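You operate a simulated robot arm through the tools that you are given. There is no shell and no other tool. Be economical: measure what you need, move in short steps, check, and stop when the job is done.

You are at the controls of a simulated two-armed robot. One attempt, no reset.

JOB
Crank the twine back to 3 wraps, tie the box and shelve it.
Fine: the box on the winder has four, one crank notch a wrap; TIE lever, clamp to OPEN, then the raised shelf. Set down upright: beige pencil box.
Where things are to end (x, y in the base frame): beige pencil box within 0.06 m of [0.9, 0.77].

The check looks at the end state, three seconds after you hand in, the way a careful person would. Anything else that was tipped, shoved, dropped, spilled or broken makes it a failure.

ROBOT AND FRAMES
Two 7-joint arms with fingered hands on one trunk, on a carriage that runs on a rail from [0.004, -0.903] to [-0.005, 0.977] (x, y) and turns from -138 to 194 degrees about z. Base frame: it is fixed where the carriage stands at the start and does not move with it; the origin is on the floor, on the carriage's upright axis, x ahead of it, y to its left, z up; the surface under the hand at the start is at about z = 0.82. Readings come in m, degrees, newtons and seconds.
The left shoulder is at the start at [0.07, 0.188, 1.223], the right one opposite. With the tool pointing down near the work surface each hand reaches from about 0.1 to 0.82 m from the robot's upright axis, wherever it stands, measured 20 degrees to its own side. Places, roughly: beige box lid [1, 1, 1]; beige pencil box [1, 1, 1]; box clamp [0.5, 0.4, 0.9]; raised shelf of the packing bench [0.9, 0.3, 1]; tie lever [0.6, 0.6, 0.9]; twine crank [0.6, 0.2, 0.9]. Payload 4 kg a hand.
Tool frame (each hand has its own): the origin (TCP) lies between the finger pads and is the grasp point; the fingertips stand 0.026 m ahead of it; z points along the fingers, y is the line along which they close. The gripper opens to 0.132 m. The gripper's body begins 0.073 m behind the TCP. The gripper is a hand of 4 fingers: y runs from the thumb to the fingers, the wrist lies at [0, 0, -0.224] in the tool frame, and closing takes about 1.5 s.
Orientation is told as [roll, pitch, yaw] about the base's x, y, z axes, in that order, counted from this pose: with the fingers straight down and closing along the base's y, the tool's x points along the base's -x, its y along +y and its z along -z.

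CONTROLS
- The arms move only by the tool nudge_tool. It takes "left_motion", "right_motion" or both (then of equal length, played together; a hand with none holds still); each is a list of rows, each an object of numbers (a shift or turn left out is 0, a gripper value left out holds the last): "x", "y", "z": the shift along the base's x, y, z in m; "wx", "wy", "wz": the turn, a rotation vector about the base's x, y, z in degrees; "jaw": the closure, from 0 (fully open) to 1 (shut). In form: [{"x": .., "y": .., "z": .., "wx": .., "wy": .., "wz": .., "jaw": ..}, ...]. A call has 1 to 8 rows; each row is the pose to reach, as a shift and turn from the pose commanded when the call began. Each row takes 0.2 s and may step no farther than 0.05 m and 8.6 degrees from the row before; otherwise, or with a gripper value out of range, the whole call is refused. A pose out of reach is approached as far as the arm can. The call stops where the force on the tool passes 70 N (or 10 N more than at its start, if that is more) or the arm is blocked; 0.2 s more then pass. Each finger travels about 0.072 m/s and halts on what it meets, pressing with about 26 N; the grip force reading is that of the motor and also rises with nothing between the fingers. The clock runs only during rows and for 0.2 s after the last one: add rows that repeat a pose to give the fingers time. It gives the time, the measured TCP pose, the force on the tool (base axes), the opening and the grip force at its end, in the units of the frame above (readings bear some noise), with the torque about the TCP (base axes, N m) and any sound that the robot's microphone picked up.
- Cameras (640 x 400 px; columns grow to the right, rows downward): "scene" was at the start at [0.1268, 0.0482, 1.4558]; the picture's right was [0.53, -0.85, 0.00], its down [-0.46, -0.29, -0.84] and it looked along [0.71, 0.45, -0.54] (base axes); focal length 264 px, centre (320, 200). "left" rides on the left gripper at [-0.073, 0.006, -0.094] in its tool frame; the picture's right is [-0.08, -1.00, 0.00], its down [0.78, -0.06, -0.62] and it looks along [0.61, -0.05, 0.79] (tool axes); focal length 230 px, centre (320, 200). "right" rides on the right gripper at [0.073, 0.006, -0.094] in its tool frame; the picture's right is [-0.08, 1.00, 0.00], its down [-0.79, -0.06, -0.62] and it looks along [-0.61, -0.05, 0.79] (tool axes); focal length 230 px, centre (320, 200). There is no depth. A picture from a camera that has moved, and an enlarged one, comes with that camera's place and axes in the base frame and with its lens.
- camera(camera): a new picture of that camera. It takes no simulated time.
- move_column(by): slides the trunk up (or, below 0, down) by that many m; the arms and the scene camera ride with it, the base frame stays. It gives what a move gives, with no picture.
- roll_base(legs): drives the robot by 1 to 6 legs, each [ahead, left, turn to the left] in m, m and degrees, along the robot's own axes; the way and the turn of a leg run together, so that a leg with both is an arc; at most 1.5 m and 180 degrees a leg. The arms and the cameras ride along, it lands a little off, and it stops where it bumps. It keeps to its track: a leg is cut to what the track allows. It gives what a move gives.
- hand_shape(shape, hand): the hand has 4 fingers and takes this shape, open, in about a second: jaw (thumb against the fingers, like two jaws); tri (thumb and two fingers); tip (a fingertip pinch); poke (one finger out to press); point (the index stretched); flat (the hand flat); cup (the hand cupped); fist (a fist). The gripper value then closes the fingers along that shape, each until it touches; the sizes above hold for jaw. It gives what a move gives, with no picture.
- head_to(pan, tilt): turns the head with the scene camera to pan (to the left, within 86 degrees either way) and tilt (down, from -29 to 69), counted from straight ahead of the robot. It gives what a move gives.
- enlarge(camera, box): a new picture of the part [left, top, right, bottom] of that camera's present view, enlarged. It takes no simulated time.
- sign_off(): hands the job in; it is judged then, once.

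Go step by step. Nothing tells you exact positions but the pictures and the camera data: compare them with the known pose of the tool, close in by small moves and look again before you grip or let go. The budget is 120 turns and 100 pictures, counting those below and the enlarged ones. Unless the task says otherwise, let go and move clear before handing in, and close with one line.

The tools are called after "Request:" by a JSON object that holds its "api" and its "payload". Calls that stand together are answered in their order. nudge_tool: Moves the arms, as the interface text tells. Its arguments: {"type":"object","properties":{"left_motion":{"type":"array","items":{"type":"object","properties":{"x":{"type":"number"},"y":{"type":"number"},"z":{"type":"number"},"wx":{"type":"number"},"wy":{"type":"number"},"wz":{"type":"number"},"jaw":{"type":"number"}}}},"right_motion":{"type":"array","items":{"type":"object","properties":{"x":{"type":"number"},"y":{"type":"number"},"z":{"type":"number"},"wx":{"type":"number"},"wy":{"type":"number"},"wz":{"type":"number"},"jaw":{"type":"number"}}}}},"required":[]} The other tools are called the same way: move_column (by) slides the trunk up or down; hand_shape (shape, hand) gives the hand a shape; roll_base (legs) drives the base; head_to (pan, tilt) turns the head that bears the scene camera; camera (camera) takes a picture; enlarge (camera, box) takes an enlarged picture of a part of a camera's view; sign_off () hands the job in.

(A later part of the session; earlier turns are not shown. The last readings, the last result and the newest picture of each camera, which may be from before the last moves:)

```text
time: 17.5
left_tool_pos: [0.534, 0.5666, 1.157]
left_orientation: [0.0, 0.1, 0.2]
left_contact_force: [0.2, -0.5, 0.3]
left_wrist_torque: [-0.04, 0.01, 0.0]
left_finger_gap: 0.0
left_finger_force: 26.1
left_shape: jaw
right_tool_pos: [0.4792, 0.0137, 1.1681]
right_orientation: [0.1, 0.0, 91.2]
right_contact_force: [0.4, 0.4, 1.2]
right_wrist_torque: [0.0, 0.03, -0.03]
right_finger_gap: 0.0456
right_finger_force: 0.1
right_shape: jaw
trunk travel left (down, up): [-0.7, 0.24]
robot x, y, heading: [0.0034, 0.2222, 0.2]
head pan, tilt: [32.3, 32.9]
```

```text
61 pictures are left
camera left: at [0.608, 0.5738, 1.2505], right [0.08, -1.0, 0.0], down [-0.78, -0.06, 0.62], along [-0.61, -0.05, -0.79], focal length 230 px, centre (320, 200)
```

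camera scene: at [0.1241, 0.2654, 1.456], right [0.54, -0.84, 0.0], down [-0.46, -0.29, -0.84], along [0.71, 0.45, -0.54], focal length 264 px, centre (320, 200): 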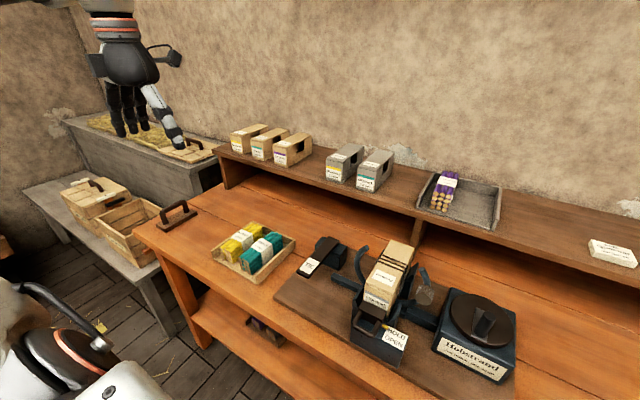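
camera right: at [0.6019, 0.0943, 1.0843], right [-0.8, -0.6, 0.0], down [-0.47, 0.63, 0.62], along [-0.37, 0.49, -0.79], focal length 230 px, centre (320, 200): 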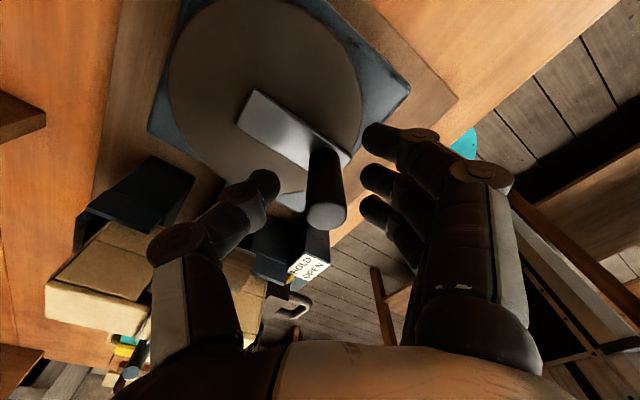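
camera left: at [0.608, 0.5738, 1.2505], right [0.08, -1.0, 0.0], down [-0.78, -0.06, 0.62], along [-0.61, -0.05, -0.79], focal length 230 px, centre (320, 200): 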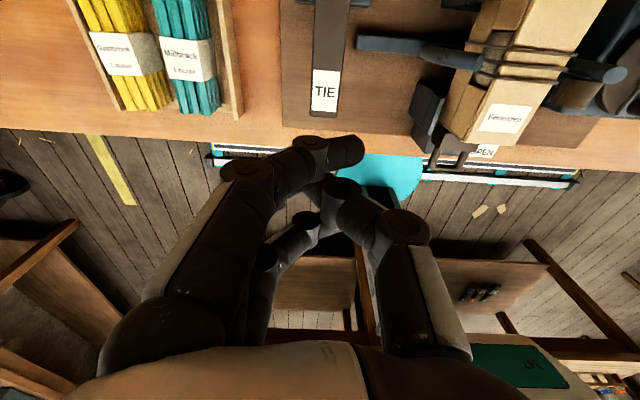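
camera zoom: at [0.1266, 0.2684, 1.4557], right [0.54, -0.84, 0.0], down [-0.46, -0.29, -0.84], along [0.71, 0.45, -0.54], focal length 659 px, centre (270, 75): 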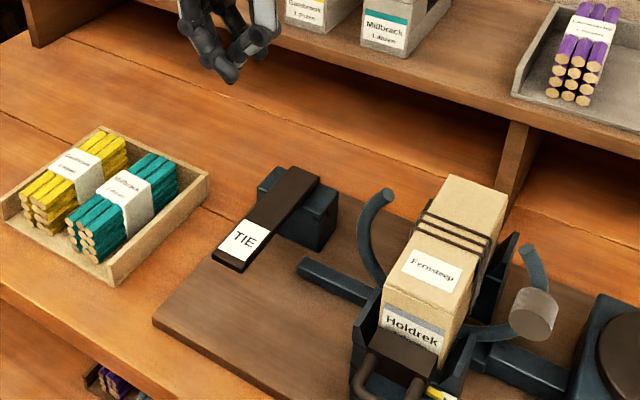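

A row was slightly too long; repeating with shorter steps.

Request:
{"api": "nudge_tool", "payload": {"left_motion": [{"y": -0.002, "z": -0.045}, {"y": -0.004, "z": -0.09}, {"y": -0.004, "z": -0.135}, {"y": -0.004, "z": -0.175}, {"y": -0.004, "z": -0.195}, {"y": -0.004, "z": -0.195}]}}

Request:
{"api": "enlarge", "payload": {"camera": "scene", "box": [230, 170, 450, 330]}}

Request:
{"api": "camera", "payload": {"camera": "left"}}

```text
time: 18.9
left_tool_pos: [0.5312, 0.5624, 0.9646]
left_orientation: [0.0, 0.0, 0.2]
left_contact_force: [-0.6, 0.6, -0.1]
left_wrist_torque: [0.0, 0.01, -0.01]
left_finger_gap: 0.0003
left_finger_force: 25.5
left_shape: jaw
right_tool_pos: [0.479, 0.0129, 1.1694]
right_orientation: [0.0, 0.0, 91.3]
right_contact_force: [-0.6, -0.1, -0.3]
right_wrist_torque: [0.0, -0.01, 0.01]
right_finger_gap: 0.0458
right_finger_force: 0.0
right_shape: jaw
trunk travel left (down, up): [-0.7, 0.24]
robot x, y, heading: [-0.0013, 0.2138, -0.0]
head pan, tilt: [32.3, 32.9]
```

```text
2.50 times, centred on (340, 250) of scene
camera zoom: at [0.1252, 0.2672, 1.4558], right [0.54, -0.84, 0.0], down [-0.46, -0.29, -0.84], along [0.71, 0.45, -0.54], focal length 659 px, centre (270, 75)
```

zoom: 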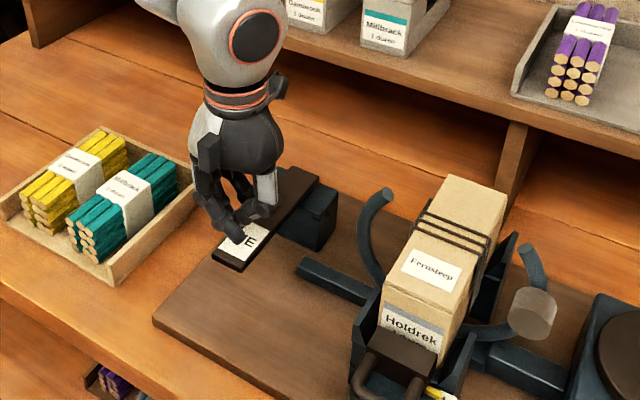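

```text
59 pictures are left
camera left: at [0.6042, 0.5696, 1.0577], right [0.08, -1.0, 0.0], down [-0.79, -0.06, 0.62], along [-0.61, -0.05, -0.79], focal length 230 px, centre (320, 200)
```

left: 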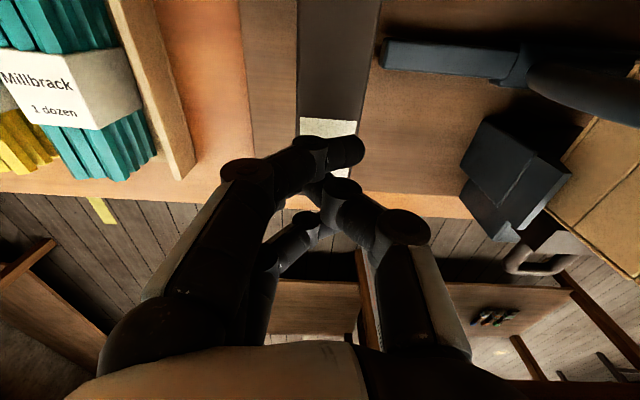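

Fingertips are just above the lever's label and clear of the tray. I'm pressing down slowly.

Request:
{"api": "nudge_tool", "payload": {"left_motion": [{"z": -0.012}, {"z": -0.024}, {"z": -0.036}, {"z": -0.048}, {"z": -0.058}]}}

Request:
{"api": "enlarge", "payload": {"camera": "scene", "box": [230, 170, 450, 330]}}

```text
time: 20.1
left_tool_pos: [0.532, 0.5626, 0.9067]
left_orientation: [0.1, -0.1, 0.2]
left_contact_force: [-0.2, -0.8, 5.8]
left_wrist_torque: [0.05, -0.03, -0.03]
left_finger_gap: 0.0
left_finger_force: 25.8
left_shape: jaw
right_tool_pos: [0.477, 0.0121, 1.1682]
right_orientation: [0.0, -0.1, 91.2]
right_contact_force: [0.0, 0.6, -0.2]
right_wrist_torque: [-0.02, 0.01, -0.01]
right_finger_gap: 0.0459
right_finger_force: 0.0
right_shape: jaw
trunk travel left (down, up): [-0.7, 0.24]
robot x, y, heading: [-0.0014, 0.221, 0.1]
head pan, tilt: [32.3, 32.9]
```

```text
2.50 times, centred on (340, 250) of scene
camera zoom: at [0.1249, 0.2668, 1.4559], right [0.54, -0.84, 0.0], down [-0.46, -0.29, -0.84], along [0.71, 0.45, -0.54], focal length 659 px, centre (270, 75)
```

zoom: 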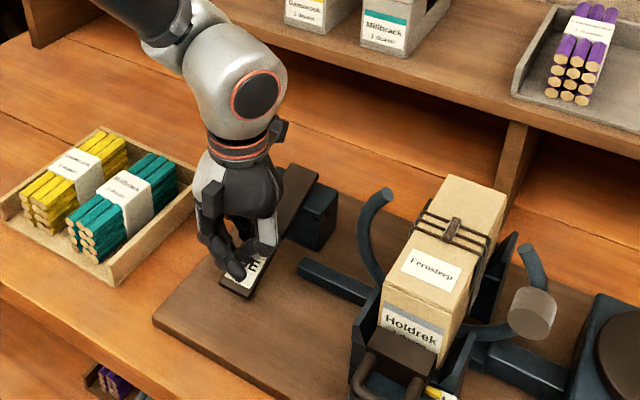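

A knot has appeared across the wraps, so the box is tied. I'll lift the left hand off the lever, then use the right hand (already yawed 91°) for the clamp handle near (0.445, 0.357, 0.926).

Request:
{"api": "nudge_tool", "payload": {"left_motion": [{"z": 0.04}, {"z": 0.08}, {"z": 0.12}, {"z": 0.16}, {"z": 0.2, "y": 0.01}, {"z": 0.24, "y": 0.03}, {"z": 0.26, "y": 0.07}, {"z": 0.26, "y": 0.1}]}}

Request:
{"api": "nudge_tool", "payload": {"right_motion": [{"y": 0.045}, {"y": 0.09}, {"y": 0.135, "x": -0.01}, {"y": 0.18, "x": -0.02}, {"y": 0.225, "x": -0.03}, {"y": 0.27, "x": -0.03}, {"y": 0.31, "x": -0.03}, {"y": 0.344, "x": -0.03}]}}

Request:
{"api": "camera", "payload": {"camera": "right"}}

Request:
{"api": "enlarge", "payload": {"camera": "scene", "box": [280, 170, 500, 380]}}

```text
time: 21.9
left_tool_pos: [0.5319, 0.6642, 1.1656]
left_orientation: [-0.1, 0.0, 0.2]
left_contact_force: [-0.5, 0.7, -0.3]
left_wrist_torque: [-0.01, -0.01, -0.05]
left_finger_gap: 0.0
left_finger_force: 25.5
left_shape: jaw
right_tool_pos: [0.4788, 0.0143, 1.1697]
right_orientation: [0.0, 0.1, 91.2]
right_contact_force: [0.2, 1.1, -0.1]
right_wrist_torque: [0.0, -0.02, 0.03]
right_finger_gap: 0.0458
right_finger_force: 0.2
right_shape: jaw
trunk travel left (down, up): [-0.7, 0.24]
robot x, y, heading: [-0.0032, 0.2169, 0.2]
head pan, tilt: [32.3, 32.9]
```

```text
time: 23.7
left_tool_pos: [0.5314, 0.6646, 1.1664]
left_orientation: [-0.1, 0.0, 0.1]
left_contact_force: [0.4, 0.2, 0.8]
left_wrist_torque: [-0.03, -0.02, 0.02]
left_finger_gap: 0.0001
left_finger_force: 26.0
left_shape: jaw
right_tool_pos: [0.4489, 0.3587, 1.1684]
right_orientation: [0.0, 0.2, 91.1]
right_contact_force: [0.1, -0.6, 0.1]
right_wrist_torque: [-0.03, -0.02, 0.01]
right_finger_gap: 0.046
right_finger_force: 0.0
right_shape: jaw
trunk travel left (down, up): [-0.7, 0.24]
robot x, y, heading: [-0.002, 0.2195, -0.0]
head pan, tilt: [32.3, 32.9]
```

```text
57 pictures are left
camera right: at [0.4441, 0.2855, 1.2639], right [-1.0, 0.06, 0.0], down [0.04, 0.79, 0.62], along [0.04, 0.61, -0.79], focal length 230 px, centre (320, 200)
```

right: 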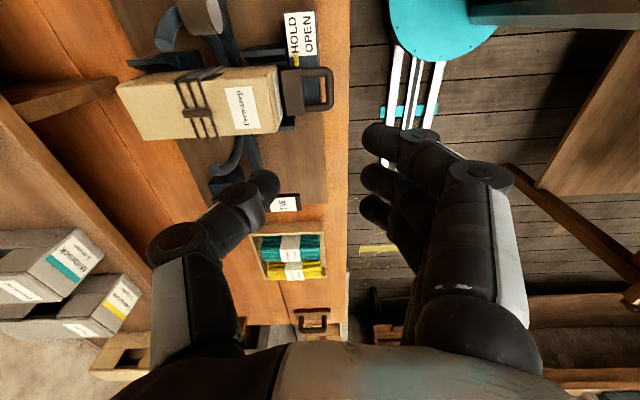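

```text
1.90 times, centred on (390, 275) of scene
camera zoom: at [0.125, 0.2694, 1.4557], right [0.54, -0.84, 0.0], down [-0.46, -0.29, -0.84], along [0.71, 0.45, -0.54], focal length 502 px, centre (187, 57)
```

zoom: 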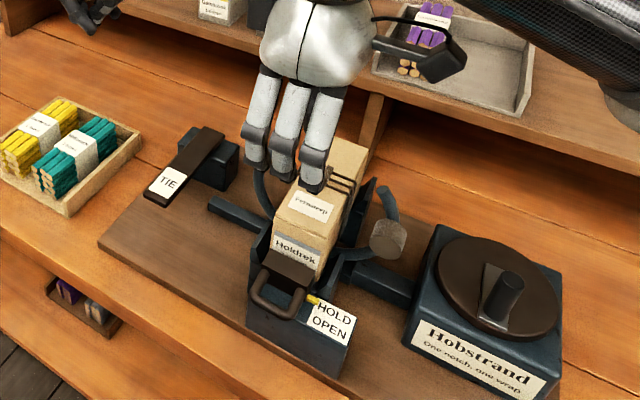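

The lever sprang back and the knot is on. The clamp handle loop spans y 0.334–0.381, with its front bar at x≈0.44, z≈0.926. I'll pinch the loop's sides with the left hand, so the right hand goes away first.

Request:
{"api": "nudge_tool", "payload": {"right_motion": [{"y": -0.045}, {"y": -0.09}, {"y": -0.135}, {"y": -0.18}, {"y": -0.225}, {"y": -0.27, "x": -0.02}, {"y": -0.31, "x": -0.05}, {"y": -0.34, "x": -0.08}]}}

Request:
{"api": "nudge_tool", "payload": {"left_motion": [{"y": -0.045, "jaw": 0.25}, {"y": -0.09}, {"y": -0.135}, {"y": -0.18, "x": -0.01}, {"y": -0.225, "x": -0.03}, {"y": -0.265, "x": -0.055}, {"y": -0.295, "x": -0.08}, {"y": -0.307, "x": -0.09}]}}

Request:
{"api": "camera", "payload": {"camera": "left"}}

```text
time: 25.5
left_tool_pos: [0.532, 0.6611, 1.1672]
left_orientation: [0.0, -0.2, 0.2]
left_contact_force: [-0.7, -0.1, 0.3]
left_wrist_torque: [-0.02, -0.03, 0.01]
left_finger_gap: 0.0002
left_finger_force: 26.0
left_shape: jaw
right_tool_pos: [0.3691, 0.0147, 1.1704]
right_orientation: [0.0, -0.2, 91.3]
right_contact_force: [-0.9, 0.1, -0.6]
right_wrist_torque: [0.02, -0.02, -0.04]
right_finger_gap: 0.046
right_finger_force: 0.1
right_shape: jaw
trunk travel left (down, up): [-0.7, 0.24]
robot x, y, heading: [0.0003, 0.2191, 0.4]
head pan, tilt: [32.3, 32.9]
```

```text
time: 27.3
left_tool_pos: [0.4405, 0.3559, 1.1657]
left_orientation: [0.0, 0.0, 0.2]
left_contact_force: [-0.5, 0.4, -0.1]
left_wrist_torque: [0.01, -0.01, 0.01]
left_finger_gap: 0.0986
left_finger_force: 0.1
left_shape: jaw
right_tool_pos: [0.3702, 0.0159, 1.1684]
right_orientation: [0.2, 0.1, 91.2]
right_contact_force: [0.4, -0.2, -0.7]
right_wrist_torque: [0.02, 0.03, -0.02]
right_finger_gap: 0.0458
right_finger_force: 0.0
right_shape: jaw
trunk travel left (down, up): [-0.7, 0.24]
robot x, y, heading: [0.001, 0.2201, -0.1]
head pan, tilt: [32.3, 32.9]
```

```text
55 pictures are left
camera left: at [0.5149, 0.3637, 1.2591], right [0.08, -1.0, 0.0], down [-0.78, -0.06, 0.62], along [-0.61, -0.05, -0.79], focal length 230 px, centre (320, 200)
```

left: 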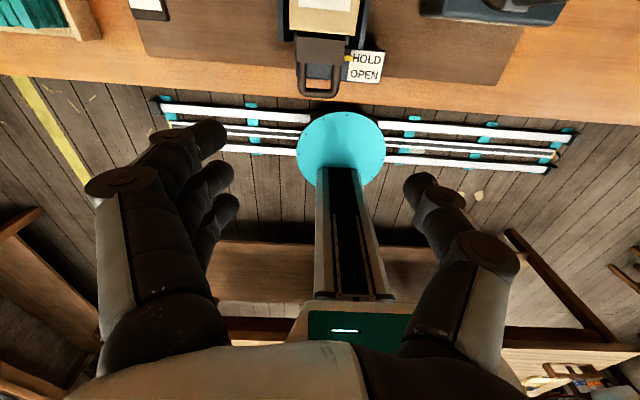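

The handle bar is right below at (0.440, 0.356). I'll lower the open hand around it.

Request:
{"api": "nudge_tool", "payload": {"left_motion": [{"z": -0.045, "jaw": 0.42}, {"z": -0.09}, {"z": -0.135}, {"z": -0.175}, {"z": -0.2}, {"z": -0.215}, {"z": -0.215}]}}

Request:
{"api": "camera", "payload": {"camera": "left"}}

Request:
{"api": "enlarge", "payload": {"camera": "scene", "box": [280, 210, 480, 390]}}

```text
time: 28.9
left_tool_pos: [0.4363, 0.3751, 0.9624]
left_orientation: [-0.2, 0.0, 0.2]
left_contact_force: [0.0, 1.1, 0.7]
left_wrist_torque: [-0.01, 0.0, 0.03]
left_finger_gap: 0.0769
left_finger_force: 0.1
left_shape: jaw
left hand out of reach, approached as far as the arm can: row 4, 5, 6, 7
right_tool_pos: [0.3701, 0.0165, 1.168]
right_orientation: [0.1, 0.0, 91.1]
right_contact_force: [-0.1, 1.3, -0.4]
right_wrist_torque: [0.03, -0.05, -0.02]
right_finger_gap: 0.046
right_finger_force: 0.0
right_shape: jaw
trunk travel left (down, up): [-0.7, 0.24]
robot x, y, heading: [0.0028, 0.217, 0.5]
head pan, tilt: [32.3, 32.9]
```

```text
54 pictures are left
camera left: at [0.511, 0.3812, 1.0561], right [0.08, -1.0, 0.0], down [-0.79, -0.06, 0.62], along [-0.61, -0.05, -0.79], focal length 230 px, centre (320, 200)
```

left: 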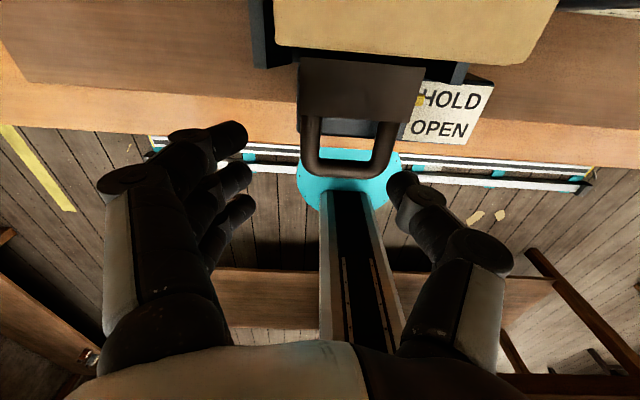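

```text
2.22 times, centred on (380, 300) of scene
camera zoom: at [0.1253, 0.2674, 1.4558], right [0.54, -0.84, 0.0], down [-0.46, -0.29, -0.84], along [0.71, 0.45, -0.54], focal length 586 px, centre (187, -22)
```

zoom: 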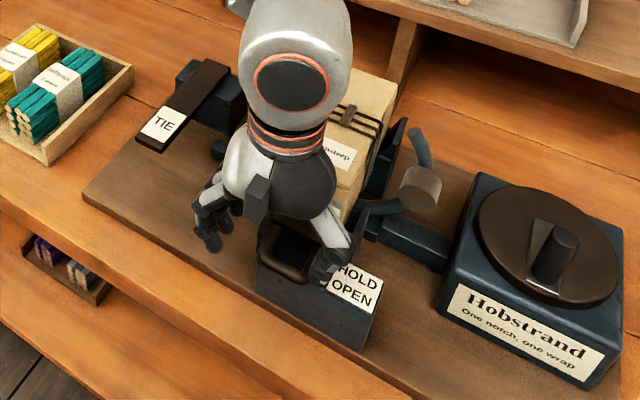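

The left arm is at its limit here (y stays at 0.375). I'll lift, roll the base right by 0.15 m, and come back down.

Request:
{"api": "nudge_tool", "payload": {"left_motion": [{"z": -0.17}, {"z": -0.13}, {"z": -0.09}, {"z": -0.05}, {"z": 0.0}]}}

```text
refused: row 1 steps farther than a row can; nothing moved
```

Shifts count from the present command; lifting with positive values.

Request:
{"api": "nudge_tool", "payload": {"left_motion": [{"z": 0.045}, {"z": 0.09}, {"z": 0.135}, {"z": 0.18}, {"z": 0.215}, {"z": 0.215}]}}

Request:
{"api": "roll_base", "payload": {"legs": [[0, -0.15, 0]]}}

```text
time: 30.3
left_tool_pos: [0.4384, 0.373, 1.1806]
left_orientation: [0.0, 0.0, 0.1]
left_contact_force: [0.2, -0.5, -0.4]
left_wrist_torque: [-0.01, -0.01, 0.0]
left_finger_gap: 0.0771
left_finger_force: 0.1
left_shape: jaw
right_tool_pos: [0.3699, 0.0171, 1.1676]
right_orientation: [0.1, 0.0, 91.1]
right_contact_force: [0.2, 0.1, -0.5]
right_wrist_torque: [0.03, -0.01, -0.03]
right_finger_gap: 0.0462
right_finger_force: 0.1
right_shape: jaw
trunk travel left (down, up): [-0.7, 0.24]
robot x, y, heading: [-0.0017, 0.2193, 0.1]
head pan, tilt: [32.3, 32.9]
```

```text
time: 31.7
left_tool_pos: [0.4378, 0.23, 1.1796]
left_orientation: [-0.2, -0.1, 0.5]
left_contact_force: [0.3, -0.2, -0.9]
left_wrist_torque: [-0.01, 0.02, -0.01]
left_finger_gap: 0.0768
left_finger_force: 0.0
left_shape: jaw
right_tool_pos: [0.371, -0.1275, 1.1689]
right_orientation: [0.0, 0.1, 91.4]
right_contact_force: [0.5, -0.6, 0.3]
right_wrist_torque: [0.01, 0.01, 0.01]
right_finger_gap: 0.0455
right_finger_force: 0.0
right_shape: jaw
trunk travel left (down, up): [-0.7, 0.24]
robot x, y, heading: [-0.001, 0.0714, 0.5]
head pan, tilt: [32.3, 32.9]
```

Base moved. Now the hand goes back over the handle (y +0.126), then down.

Request:
{"api": "nudge_tool", "payload": {"left_motion": [{"y": 0.045}, {"y": 0.09}, {"y": 0.126}, {"y": 0.126, "z": -0.045}, {"y": 0.126, "z": -0.09}, {"y": 0.126, "z": -0.135}, {"y": 0.126, "z": -0.17}, {"y": 0.126, "z": -0.2}]}}

Request:
{"api": "camera", "payload": {"camera": "left"}}

```text
time: 33.5
left_tool_pos: [0.4377, 0.3545, 0.9795]
left_orientation: [0.1, 0.0, 0.4]
left_contact_force: [1.2, 0.5, -0.1]
left_wrist_torque: [0.01, -0.01, 0.02]
left_finger_gap: 0.0773
left_finger_force: 0.1
left_shape: jaw
right_tool_pos: [0.3712, -0.1293, 1.1688]
right_orientation: [0.1, 0.0, 91.4]
right_contact_force: [0.3, -0.8, -0.3]
right_wrist_torque: [-0.01, 0.01, 0.0]
right_finger_gap: 0.0458
right_finger_force: 0.2
right_shape: jaw
trunk travel left (down, up): [-0.7, 0.24]
robot x, y, heading: [-0.0007, 0.0716, 0.5]
head pan, tilt: [32.3, 32.9]
```

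```text
52 pictures are left
camera left: at [0.5115, 0.3618, 1.0723], right [0.08, -1.0, 0.0], down [-0.78, -0.07, 0.62], along [-0.61, -0.05, -0.79], focal length 230 px, centre (320, 200)
```

left: 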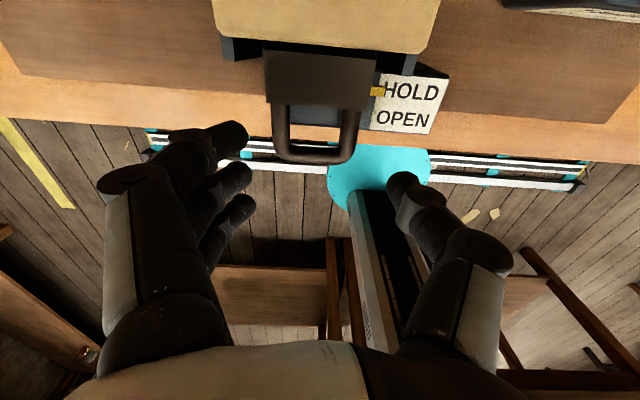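

Reach is fine and the handle is centred. Down the last bit and close on it.

Request:
{"api": "nudge_tool", "payload": {"left_motion": [{"x": 0.002, "y": 0.002, "z": -0.02}, {"x": 0.002, "y": 0.003, "z": -0.037}, {"x": 0.002, "y": 0.003, "z": -0.037, "jaw": 0.7}, {"x": 0.002, "y": 0.003, "z": -0.037, "jaw": 1.0}, {"x": 0.002, "y": 0.003, "z": -0.037, "jaw": 1.0}, {"x": 0.002, "y": 0.003, "z": -0.037, "jaw": 1.0}]}}

Request:
{"api": "camera", "payload": {"camera": "left"}}

```text
time: 34.9
left_tool_pos: [0.4397, 0.3556, 0.9436]
left_orientation: [0.0, 0.1, 0.5]
left_contact_force: [-2.2, -3.8, -5.5]
left_wrist_torque: [-0.1, 0.08, 0.01]
left_finger_gap: 0.0358
left_finger_force: 26.3
left_shape: jaw
right_tool_pos: [0.3714, -0.1296, 1.1672]
right_orientation: [0.1, -0.1, 91.3]
right_contact_force: [0.1, 0.0, 0.2]
right_wrist_torque: [-0.02, 0.02, -0.01]
right_finger_gap: 0.0459
right_finger_force: 0.1
right_shape: jaw
trunk travel left (down, up): [-0.7, 0.24]
robot x, y, heading: [0.001, 0.0756, 0.5]
head pan, tilt: [32.3, 32.9]
```

```text
51 pictures are left
camera left: at [0.5131, 0.363, 1.0356], right [0.08, -1.0, 0.0], down [-0.78, -0.07, 0.62], along [-0.62, -0.05, -0.79], focal length 230 px, centre (320, 200)
```

left: 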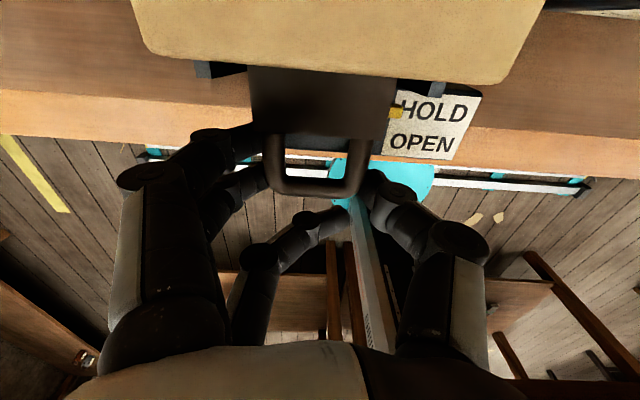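

The handle is gripped. I'm pulling gently toward the robot.

Request:
{"api": "nudge_tool", "payload": {"left_motion": [{"x": -0.01}, {"x": -0.02}, {"x": -0.03}]}}

Request:
{"api": "camera", "payload": {"camera": "left"}}

```text
time: 35.7
left_tool_pos: [0.4103, 0.3555, 0.9427]
left_orientation: [0.0, 0.1, 0.3]
left_contact_force: [3.4, -3.9, -8.4]
left_wrist_torque: [-0.14, 0.04, -0.04]
left_finger_gap: 0.0302
left_finger_force: 25.8
left_shape: jaw
right_tool_pos: [0.3722, -0.1297, 1.1692]
right_orientation: [0.2, -0.1, 91.3]
right_contact_force: [0.0, -0.3, -0.2]
right_wrist_torque: [0.03, 0.0, -0.02]
right_finger_gap: 0.0458
right_finger_force: 0.0
right_shape: jaw
trunk travel left (down, up): [-0.7, 0.24]
robot x, y, heading: [-0.0021, 0.0671, 0.2]
head pan, tilt: [32.3, 32.9]
```

```text
50 pictures are left
camera left: at [0.4848, 0.3629, 1.0354], right [0.08, -1.0, 0.0], down [-0.78, -0.07, 0.62], along [-0.62, -0.05, -0.79], focal length 230 px, centre (320, 200)
```

left: 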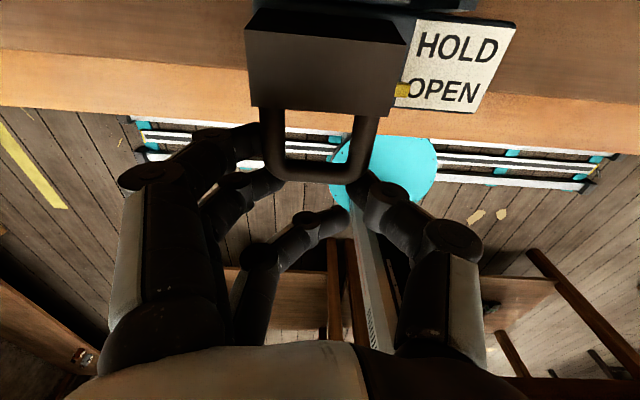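

The pointer is at OPEN. I'll pull a touch more to find the stop, then release and lift.

Request:
{"api": "nudge_tool", "payload": {"left_motion": [{"x": -0.005}, {"x": -0.008}]}}

Request:
{"api": "nudge_tool", "payload": {"left_motion": [{"jaw": 0.7}, {"jaw": 0.5}, {"jaw": 0.4}, {"z": 0.02}, {"z": 0.06}, {"z": 0.1}]}}

Request:
{"api": "camera", "payload": {"camera": "left"}}

Request:
{"api": "camera", "payload": {"camera": "scene"}}

```text
time: 36.3
left_tool_pos: [0.4029, 0.3589, 0.9432]
left_orientation: [-0.1, 0.0, 0.3]
left_contact_force: [7.4, 9.7, -3.2]
left_wrist_torque: [0.12, -0.02, -0.02]
left_finger_gap: 0.0213
left_finger_force: 25.9
left_shape: jaw
right_tool_pos: [0.371, -0.1271, 1.1691]
right_orientation: [0.0, 0.0, 91.4]
right_contact_force: [-0.3, 0.4, 0.2]
right_wrist_torque: [-0.03, 0.01, 0.01]
right_finger_gap: 0.046
right_finger_force: 0.0
right_shape: jaw
trunk travel left (down, up): [-0.7, 0.24]
robot x, y, heading: [-0.0003, 0.0718, 0.2]
head pan, tilt: [32.3, 32.9]
```

```text
time: 37.7
left_tool_pos: [0.4012, 0.3574, 1.0431]
left_orientation: [0.0, -0.1, 0.3]
left_contact_force: [-1.0, -0.8, -1.0]
left_wrist_torque: [0.0, -0.01, 0.0]
left_finger_gap: 0.0788
left_finger_force: 0.1
left_shape: jaw
right_tool_pos: [0.3707, -0.1282, 1.1686]
right_orientation: [-0.1, 0.0, 91.4]
right_contact_force: [0.1, 0.3, 0.7]
right_wrist_torque: [-0.01, -0.01, 0.02]
right_finger_gap: 0.0457
right_finger_force: 0.2
right_shape: jaw
trunk travel left (down, up): [-0.7, 0.24]
robot x, y, heading: [-0.0022, 0.0715, 0.7]
head pan, tilt: [32.3, 32.9]
```

```text
49 pictures are left
camera left: at [0.4746, 0.3654, 1.1366], right [0.08, -1.0, 0.0], down [-0.78, -0.07, 0.62], along [-0.61, -0.05, -0.79], focal length 230 px, centre (320, 200)
```

left: 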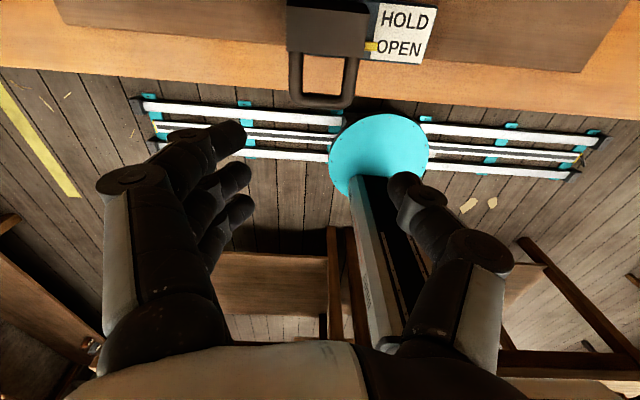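

```text
48 pictures are left
camera scene: at [0.1251, 0.1205, 1.4558], right [0.54, -0.84, 0.0], down [-0.46, -0.29, -0.84], along [0.71, 0.45, -0.54], focal length 264 px, centre (320, 200)
```

scene: 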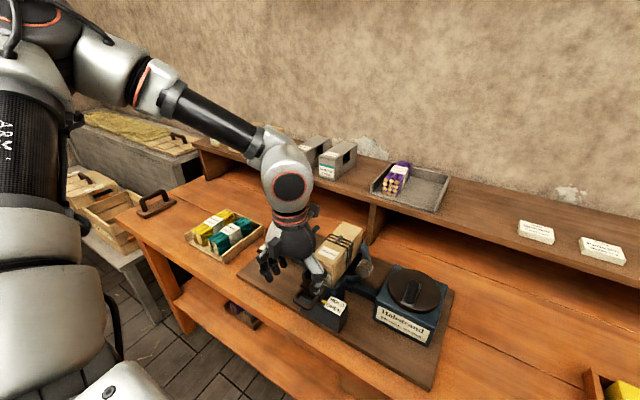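

The clamp is open. The box measures about x 0.496–0.667, y 0.316–0.385, top z 1.00. I'll move the left hand aside for a clear view of the cradle walls before planning the grip.

Request:
{"api": "nudge_tool", "payload": {"left_motion": [{"z": 0.045}, {"z": 0.09}, {"z": 0.135}, {"z": 0.15, "y": 0.04}, {"z": 0.15, "y": 0.085}, {"z": 0.15, "y": 0.13}, {"z": 0.15, "y": 0.175}, {"z": 0.15, "y": 0.22}]}}

Request:
{"api": "enlarge", "payload": {"camera": "scene", "box": [270, 200, 410, 340]}}

Request:
{"api": "camera", "payload": {"camera": "left"}}

```text
time: 39.5
left_tool_pos: [0.4018, 0.5783, 1.1948]
left_orientation: [-0.1, 0.1, 0.3]
left_contact_force: [0.3, 0.4, 0.3]
left_wrist_torque: [-0.03, 0.02, 0.01]
left_finger_gap: 0.0788
left_finger_force: 0.0
left_shape: jaw
right_tool_pos: [0.371, -0.1274, 1.1694]
right_orientation: [0.0, 0.1, 91.4]
right_contact_force: [0.6, -0.8, 0.7]
right_wrist_torque: [0.0, 0.02, -0.01]
right_finger_gap: 0.0458
right_finger_force: 0.2
right_shape: jaw
trunk travel left (down, up): [-0.7, 0.24]
robot x, y, heading: [-0.0016, 0.0746, 0.5]
head pan, tilt: [32.3, 32.9]
```

```text
2.86 times, centred on (340, 270) of scene
camera zoom: at [0.1261, 0.1222, 1.4557], right [0.54, -0.84, 0.0], down [-0.46, -0.29, -0.84], along [0.71, 0.45, -0.54], focal length 754 px, centre (263, 0)
```

zoom: 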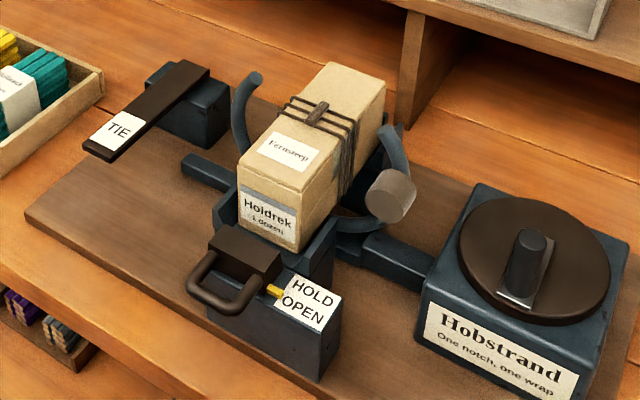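

```text
46 pictures are left
camera left: at [0.4757, 0.5859, 1.2877], right [0.08, -1.0, 0.0], down [-0.78, -0.07, 0.62], along [-0.61, -0.05, -0.79], focal length 230 px, centre (320, 200)
```

left: 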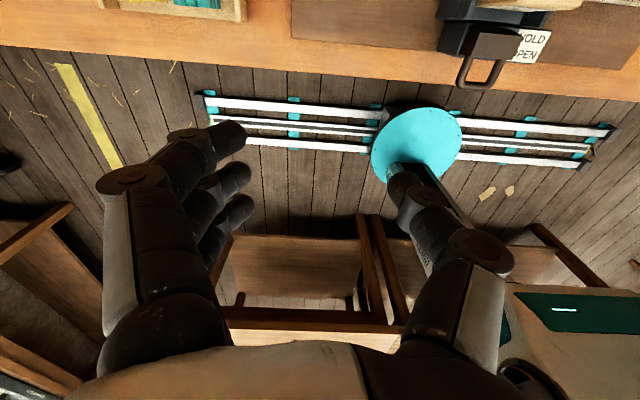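

The cradle walls beside the front of the box reach about z 0.945, so I'll grip the box sides above them at x≈0.535, clear of the twine ring (x≈0.58). I'm moving the left hand above that spot.

Request:
{"api": "nudge_tool", "payload": {"left_motion": [{"x": 0.02, "y": -0.04, "jaw": 0.3}, {"x": 0.045, "y": -0.08}, {"x": 0.07, "y": -0.12}, {"x": 0.095, "y": -0.16}, {"x": 0.12, "y": -0.2}, {"x": 0.133, "y": -0.228}, {"x": 0.133, "y": -0.228, "z": -0.04}, {"x": 0.133, "y": -0.228, "z": -0.08}]}}

Request:
{"api": "camera", "payload": {"camera": "left"}}

Request:
{"api": "enlarge", "payload": {"camera": "scene", "box": [250, 180, 430, 330]}}

```text
time: 41.3
left_tool_pos: [0.5366, 0.3471, 1.115]
left_orientation: [0.1, 0.0, 0.4]
left_contact_force: [0.4, 0.5, 0.3]
left_wrist_torque: [0.0, 0.0, 0.0]
left_finger_gap: 0.092
left_finger_force: 0.0
left_shape: jaw
right_tool_pos: [0.3714, -0.1293, 1.169]
right_orientation: [0.1, 0.0, 91.4]
right_contact_force: [-0.5, 0.3, -0.3]
right_wrist_torque: [0.03, 0.03, 0.03]
right_finger_gap: 0.0461
right_finger_force: 0.1
right_shape: jaw
trunk travel left (down, up): [-0.7, 0.24]
robot x, y, heading: [0.0007, 0.074, 0.2]
head pan, tilt: [32.3, 32.9]
```

```text
45 pictures are left
camera left: at [0.6101, 0.3542, 1.2072], right [0.08, -1.0, 0.0], down [-0.78, -0.07, 0.62], along [-0.61, -0.05, -0.79], focal length 230 px, centre (320, 200)
```

left: 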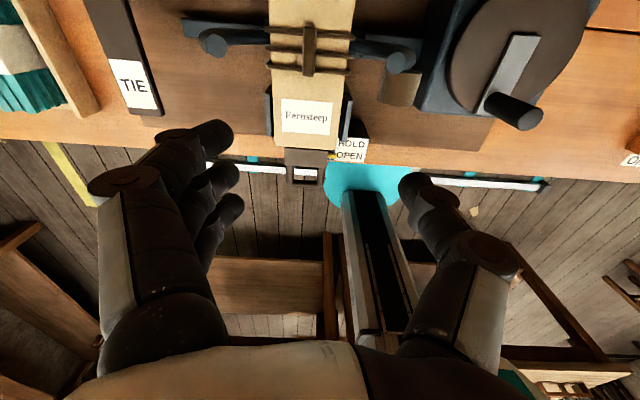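

```text
2.67 times, centred on (340, 255) of scene
camera zoom: at [0.127, 0.1207, 1.4557], right [0.54, -0.84, 0.0], down [-0.46, -0.29, -0.84], along [0.71, 0.45, -0.54], focal length 703 px, centre (267, 53)
```

zoom: 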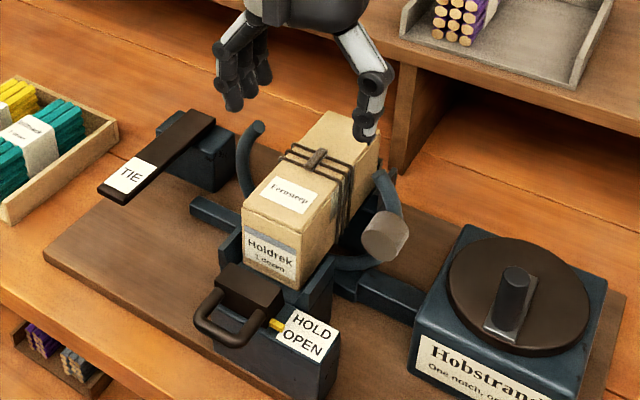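

A closer look puts the box at y 0.330–0.388 (centre 0.359), so I shift +0.012 in y and -0.006 in x, then go down to z 0.98.

Request:
{"api": "nudge_tool", "payload": {"left_motion": [{"x": -0.006, "y": 0.012}, {"x": -0.006, "y": 0.012, "z": -0.04}, {"x": -0.006, "y": 0.012, "z": -0.075}]}}

Request:
{"api": "camera", "payload": {"camera": "left"}}

Request:
{"api": "enlarge", "payload": {"camera": "scene", "box": [250, 180, 430, 330]}}

```text
time: 42.1
left_tool_pos: [0.531, 0.3617, 1.0376]
left_orientation: [-0.1, 0.0, 0.4]
left_contact_force: [0.5, -0.1, -0.2]
left_wrist_torque: [-0.03, 0.01, 0.01]
left_finger_gap: 0.092
left_finger_force: 0.1
left_shape: jaw
right_tool_pos: [0.3723, -0.1292, 1.1689]
right_orientation: [0.2, 0.0, 91.4]
right_contact_force: [0.6, -0.5, -0.3]
right_wrist_torque: [0.02, 0.02, 0.01]
right_finger_gap: 0.046
right_finger_force: 0.1
right_shape: jaw
trunk travel left (down, up): [-0.7, 0.24]
robot x, y, heading: [-0.0007, 0.0726, 0.5]
head pan, tilt: [32.3, 32.9]
```

```text
43 pictures are left
camera left: at [0.6051, 0.3669, 1.131], right [0.08, -1.0, 0.0], down [-0.78, -0.07, 0.62], along [-0.61, -0.05, -0.79], focal length 230 px, centre (320, 200)
```

left: 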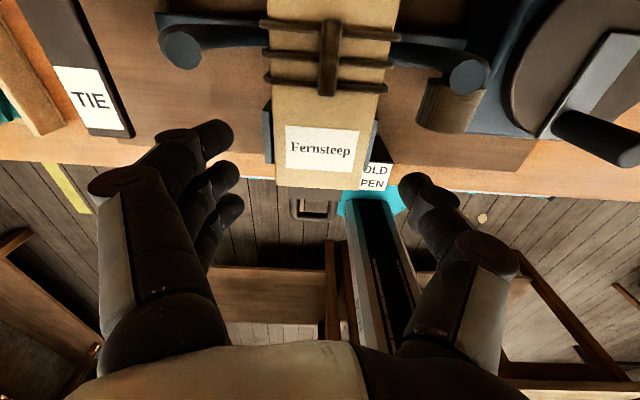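

```text
2.67 times, centred on (340, 255) of scene
camera zoom: at [0.1267, 0.1204, 1.4558], right [0.54, -0.84, 0.0], down [-0.46, -0.29, -0.84], along [0.71, 0.45, -0.54], focal length 703 px, centre (267, 53)
```

zoom: 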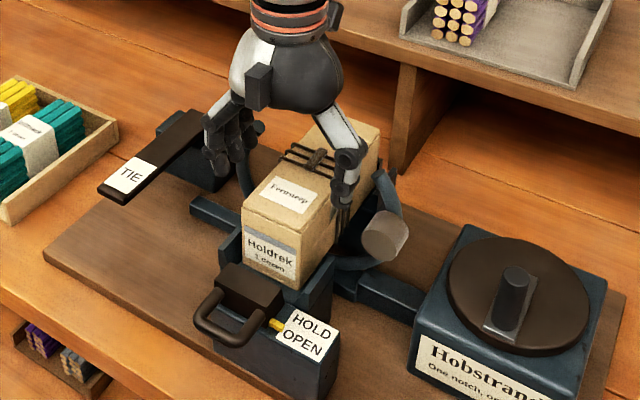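

Refined: box front at x≈0.513, twine at 0.58–0.61, box centre about (0.597, 0.359). I'll set the grip at x 0.545 with a narrower opening (clear of the spool), lower, and close.

Request:
{"api": "nudge_tool", "payload": {"left_motion": [{"x": 0.014, "y": -0.002, "jaw": 0.38}, {"x": 0.014, "y": -0.002}, {"x": 0.014, "y": -0.002, "z": -0.02}, {"x": 0.014, "y": -0.002, "z": -0.04}, {"x": 0.014, "y": -0.002, "z": -0.057}, {"x": 0.014, "y": -0.002, "z": -0.057}]}}

Request:
{"api": "camera", "payload": {"camera": "left"}}

Request:
{"api": "enlarge", "payload": {"camera": "scene", "box": [250, 180, 430, 330]}}

```text
time: 43.5
left_tool_pos: [0.5432, 0.3573, 0.9818]
left_orientation: [0.0, 0.0, 0.4]
left_contact_force: [-0.6, -1.4, 1.1]
left_wrist_torque: [0.02, -0.04, 0.03]
left_finger_gap: 0.082
left_finger_force: 0.0
left_shape: jaw
right_tool_pos: [0.371, -0.1299, 1.169]
right_orientation: [0.1, 0.0, 91.4]
right_contact_force: [-0.3, 0.3, -0.5]
right_wrist_torque: [0.02, 0.0, 0.01]
right_finger_gap: 0.0457
right_finger_force: 0.0
right_shape: jaw
trunk travel left (down, up): [-0.7, 0.24]
robot x, y, heading: [-0.0036, 0.0706, 0.5]
head pan, tilt: [32.3, 32.9]
```

```text
41 pictures are left
camera left: at [0.6172, 0.3639, 1.0742], right [0.08, -1.0, 0.0], down [-0.78, -0.07, 0.62], along [-0.61, -0.05, -0.79], focal length 230 px, centre (320, 200)
```

left: 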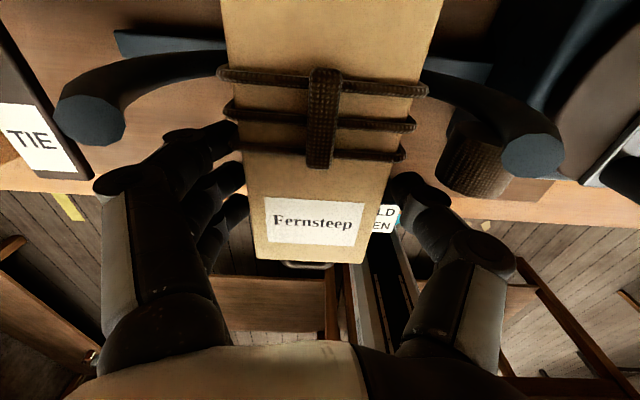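

```text
2.67 times, centred on (340, 255) of scene
camera zoom: at [0.126, 0.1204, 1.4558], right [0.54, -0.84, 0.0], down [-0.46, -0.29, -0.84], along [0.71, 0.45, -0.54], focal length 703 px, centre (267, 53)
```

zoom: 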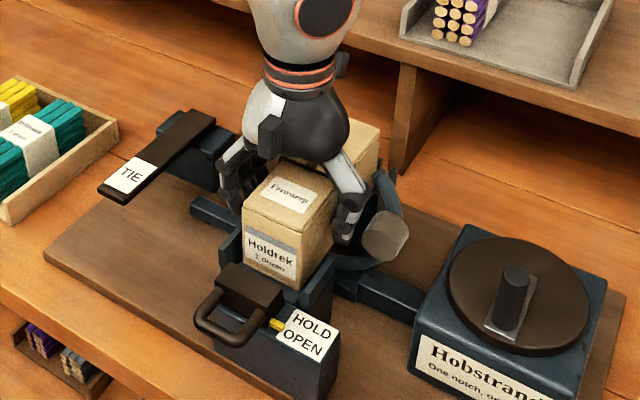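

The fingers straddle the box and clear the spool. I'll back off 6 mm in x to stay off the twine and close.

Request:
{"api": "nudge_tool", "payload": {"left_motion": [{"x": -0.006}, {"x": -0.006, "jaw": 0.55}, {"x": -0.006, "jaw": 0.75}, {"x": -0.006, "jaw": 1.0}, {"x": -0.006, "jaw": 1.0}, {"x": -0.006, "jaw": 1.0}]}}

Request:
{"api": "camera", "payload": {"camera": "left"}}

```text
time: 44.9
left_tool_pos: [0.5375, 0.3581, 0.9797]
left_orientation: [0.0, 0.0, 0.5]
left_contact_force: [-0.5, 0.2, -0.5]
left_wrist_torque: [0.02, 0.02, 0.0]
left_finger_gap: 0.0582
left_finger_force: 25.9
left_shape: jaw
right_tool_pos: [0.3714, -0.129, 1.1687]
right_orientation: [0.1, -0.1, 91.4]
right_contact_force: [-0.1, 0.8, 0.3]
right_wrist_torque: [-0.01, 0.04, 0.01]
right_finger_gap: 0.046
right_finger_force: 0.0
right_shape: jaw
trunk travel left (down, up): [-0.7, 0.24]
robot x, y, heading: [0.0016, 0.0709, 0.7]
head pan, tilt: [32.3, 32.9]
```

```text
39 pictures are left
camera left: at [0.6117, 0.3649, 1.0738], right [0.08, -1.0, 0.0], down [-0.78, -0.07, 0.62], along [-0.61, -0.05, -0.79], focal length 230 px, centre (320, 200)
```

left: 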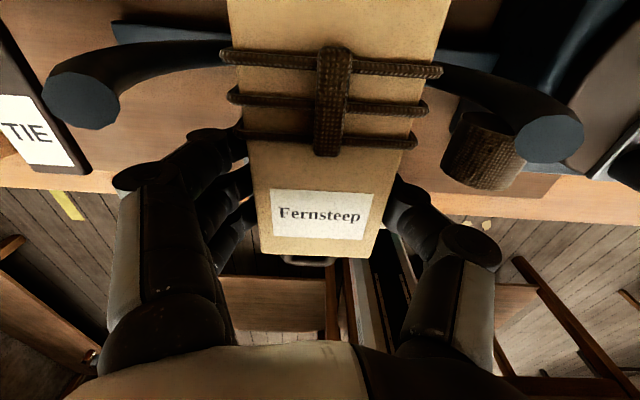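

Gripped with the gap at 0.058, the box's width. I'm lifting a little to test.

Request:
{"api": "nudge_tool", "payload": {"left_motion": [{"z": 0.01}, {"z": 0.025}, {"z": 0.045}, {"z": 0.045}]}}

Request:
{"api": "enlarge", "payload": {"camera": "scene", "box": [250, 180, 430, 330]}}

```text
time: 45.9
left_tool_pos: [0.5385, 0.3586, 1.0269]
left_orientation: [-0.1, -0.1, 0.4]
left_contact_force: [0.2, -0.7, -3.5]
left_wrist_torque: [-0.01, 0.18, 0.0]
left_finger_gap: 0.058
left_finger_force: 26.2
left_shape: jaw
right_tool_pos: [0.3718, -0.1283, 1.1682]
right_orientation: [0.1, 0.0, 91.4]
right_contact_force: [-0.2, 0.2, 0.2]
right_wrist_torque: [0.0, -0.02, -0.01]
right_finger_gap: 0.0458
right_finger_force: 0.1
right_shape: jaw
trunk travel left (down, up): [-0.7, 0.24]
robot x, y, heading: [-0.001, 0.0733, 0.5]
head pan, tilt: [32.3, 32.9]
```

```text
2.67 times, centred on (340, 255) of scene
camera zoom: at [0.1269, 0.1208, 1.4557], right [0.54, -0.84, 0.0], down [-0.46, -0.29, -0.84], along [0.71, 0.45, -0.54], focal length 703 px, centre (267, 53)
```

zoom: 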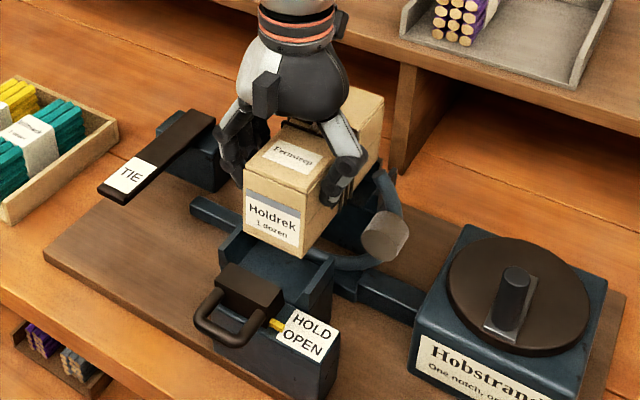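

Held level (about 3.5 N). Now I lift well clear and raise the trunk by 0.12 m before driving along the bench.

Request:
{"api": "nudge_tool", "payload": {"left_motion": [{"z": 0.03}, {"z": 0.06}, {"z": 0.09}, {"z": 0.11}]}}

Request:
{"api": "move_column", "payload": {"by": 0.12}}

Request:
{"api": "camera", "payload": {"camera": "scene"}}

```text
time: 46.9
left_tool_pos: [0.5372, 0.3575, 1.1374]
left_orientation: [0.0, 0.1, 0.4]
left_contact_force: [-0.2, -0.2, -2.6]
left_wrist_torque: [-0.01, 0.17, 0.0]
left_finger_gap: 0.058
left_finger_force: 26.0
left_shape: jaw
right_tool_pos: [0.3715, -0.1292, 1.1693]
right_orientation: [0.0, 0.0, 91.4]
right_contact_force: [-0.3, 0.2, -0.4]
right_wrist_torque: [0.01, -0.04, -0.05]
right_finger_gap: 0.0459
right_finger_force: 0.1
right_shape: jaw
trunk travel left (down, up): [-0.7, 0.24]
robot x, y, heading: [-0.0004, 0.0706, 0.4]
head pan, tilt: [32.3, 32.9]
```

```text
time: 48.4
left_tool_pos: [0.5385, 0.3574, 1.2569]
left_orientation: [0.0, 0.0, 0.4]
left_contact_force: [0.0, -0.5, -3.8]
left_wrist_torque: [-0.02, 0.2, 0.0]
left_finger_gap: 0.0578
left_finger_force: 26.1
left_shape: jaw
right_tool_pos: [0.3718, -0.1296, 1.2887]
right_orientation: [0.1, 0.0, 91.4]
right_contact_force: [0.1, -0.5, -0.7]
right_wrist_torque: [0.0, -0.03, 0.0]
right_finger_gap: 0.0459
right_finger_force: 0.1
right_shape: jaw
trunk travel left (down, up): [-0.82, 0.12]
robot x, y, heading: [-0.0009, 0.0686, 0.3]
head pan, tilt: [32.3, 32.9]
```

```text
37 pictures are left
camera scene: at [0.1268, 0.1208, 1.5756], right [0.54, -0.84, 0.0], down [-0.46, -0.29, -0.84], along [0.71, 0.45, -0.54], focal length 264 px, centre (320, 200)
```

scene: 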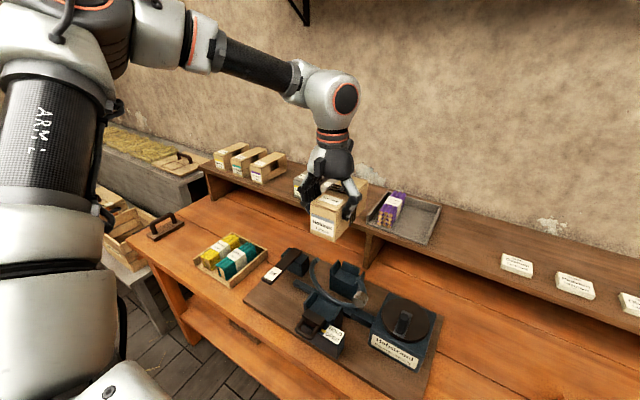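

All clear. To keep the left elbow away from things on the left, I'll turn the base right 50° here first, then drive sideways along the rail.

Request:
{"api": "roll_base", "payload": {"legs": [[0, 0, -25], [0, 0, -25]]}}

Request:
{"api": "camera", "payload": {"camera": "scene"}}

```text
time: 51.3
left_tool_pos: [0.5673, -0.1539, 1.2568]
left_orientation: [0.0, 0.1, -49.3]
left_contact_force: [-0.4, -0.2, -4.7]
left_wrist_torque: [0.14, 0.11, -0.02]
left_finger_gap: 0.0581
left_finger_force: 26.0
left_shape: jaw
right_tool_pos: [0.0873, -0.3417, 1.2879]
right_orientation: [0.1, 0.0, 41.7]
right_contact_force: [0.0, 1.1, 0.1]
right_wrist_torque: [-0.01, -0.05, -0.01]
right_finger_gap: 0.0459
right_finger_force: 0.1
right_shape: jaw
trunk travel left (down, up): [-0.82, 0.12]
robot x, y, heading: [-0.0005, 0.0704, -49.3]
head pan, tilt: [32.3, 32.9]
```

```text
36 pictures are left
camera scene: at [0.1202, 0.0088, 1.5757], right [-0.29, -0.96, 0.0], down [-0.52, 0.16, -0.84], along [0.8, -0.25, -0.54], focal length 264 px, centre (320, 200)
```

scene: 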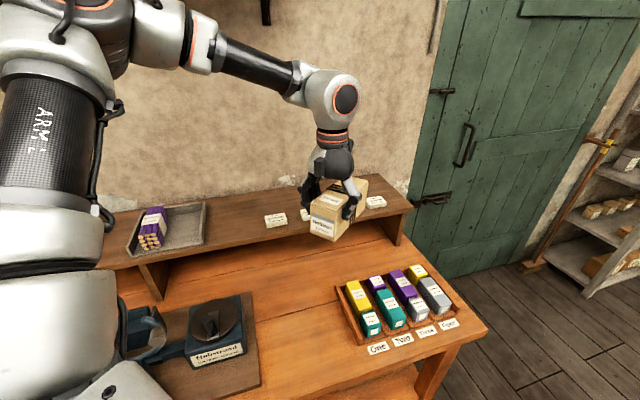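

Turned cleanly. Driving 0.63 m along +y.

Request:
{"api": "roll_base", "payload": {"legs": [[-0.239, 0.205, 0], [-0.239, 0.205, 0]]}}

Request:
{"api": "head_to", "payload": {"pan": 60, "tilt": 30}}

Request:
{"api": "camera", "payload": {"camera": "scene"}}

```text
time: 55.1
left_tool_pos: [0.5614, 0.4646, 1.2571]
left_orientation: [0.1, 0.2, -49.7]
left_contact_force: [-1.1, -0.1, -3.8]
left_wrist_torque: [0.16, 0.09, -0.03]
left_finger_gap: 0.0578
left_finger_force: 25.8
left_shape: jaw
right_tool_pos: [0.0819, 0.2794, 1.2872]
right_orientation: [0.2, -0.1, 41.3]
right_contact_force: [0.1, -0.5, 0.2]
right_wrist_torque: [0.02, 0.0, -0.04]
right_finger_gap: 0.0457
right_finger_force: 0.1
right_shape: jaw
trunk travel left (down, up): [-0.82, 0.12]
robot x, y, heading: [-0.0051, 0.6989, -50.1]
head pan, tilt: [32.3, 32.9]
```

```text
time: 56.0
left_tool_pos: [0.5616, 0.4671, 1.2572]
left_orientation: [0.0, 0.0, -49.7]
left_contact_force: [-0.5, 0.7, -2.4]
left_wrist_torque: [0.14, 0.15, -0.02]
left_finger_gap: 0.058
left_finger_force: 25.6
left_shape: jaw
right_tool_pos: [0.0808, 0.2833, 1.2885]
right_orientation: [0.1, 0.0, 41.2]
right_contact_force: [0.0, 0.3, -0.2]
right_wrist_torque: [0.03, -0.02, -0.01]
right_finger_gap: 0.046
right_finger_force: 0.1
right_shape: jaw
trunk travel left (down, up): [-0.82, 0.12]
robot x, y, heading: [-0.0038, 0.6944, -49.7]
head pan, tilt: [60.0, 30.0]
```

```text
35 pictures are left
camera scene: at [0.1198, 0.6752, 1.5802], right [0.18, -0.98, 0.0], down [-0.49, -0.09, -0.87], along [0.85, 0.15, -0.5], focal length 264 px, centre (320, 200)
```

scene: 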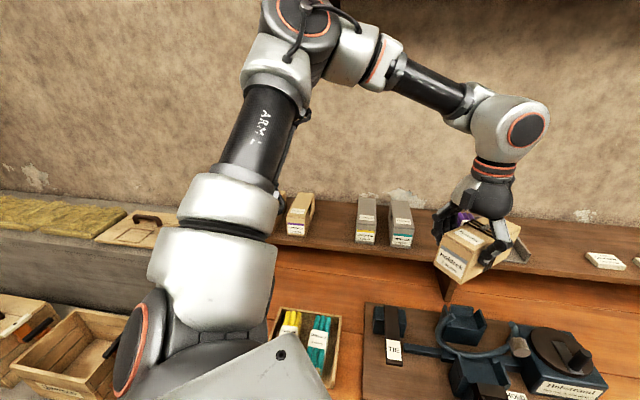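

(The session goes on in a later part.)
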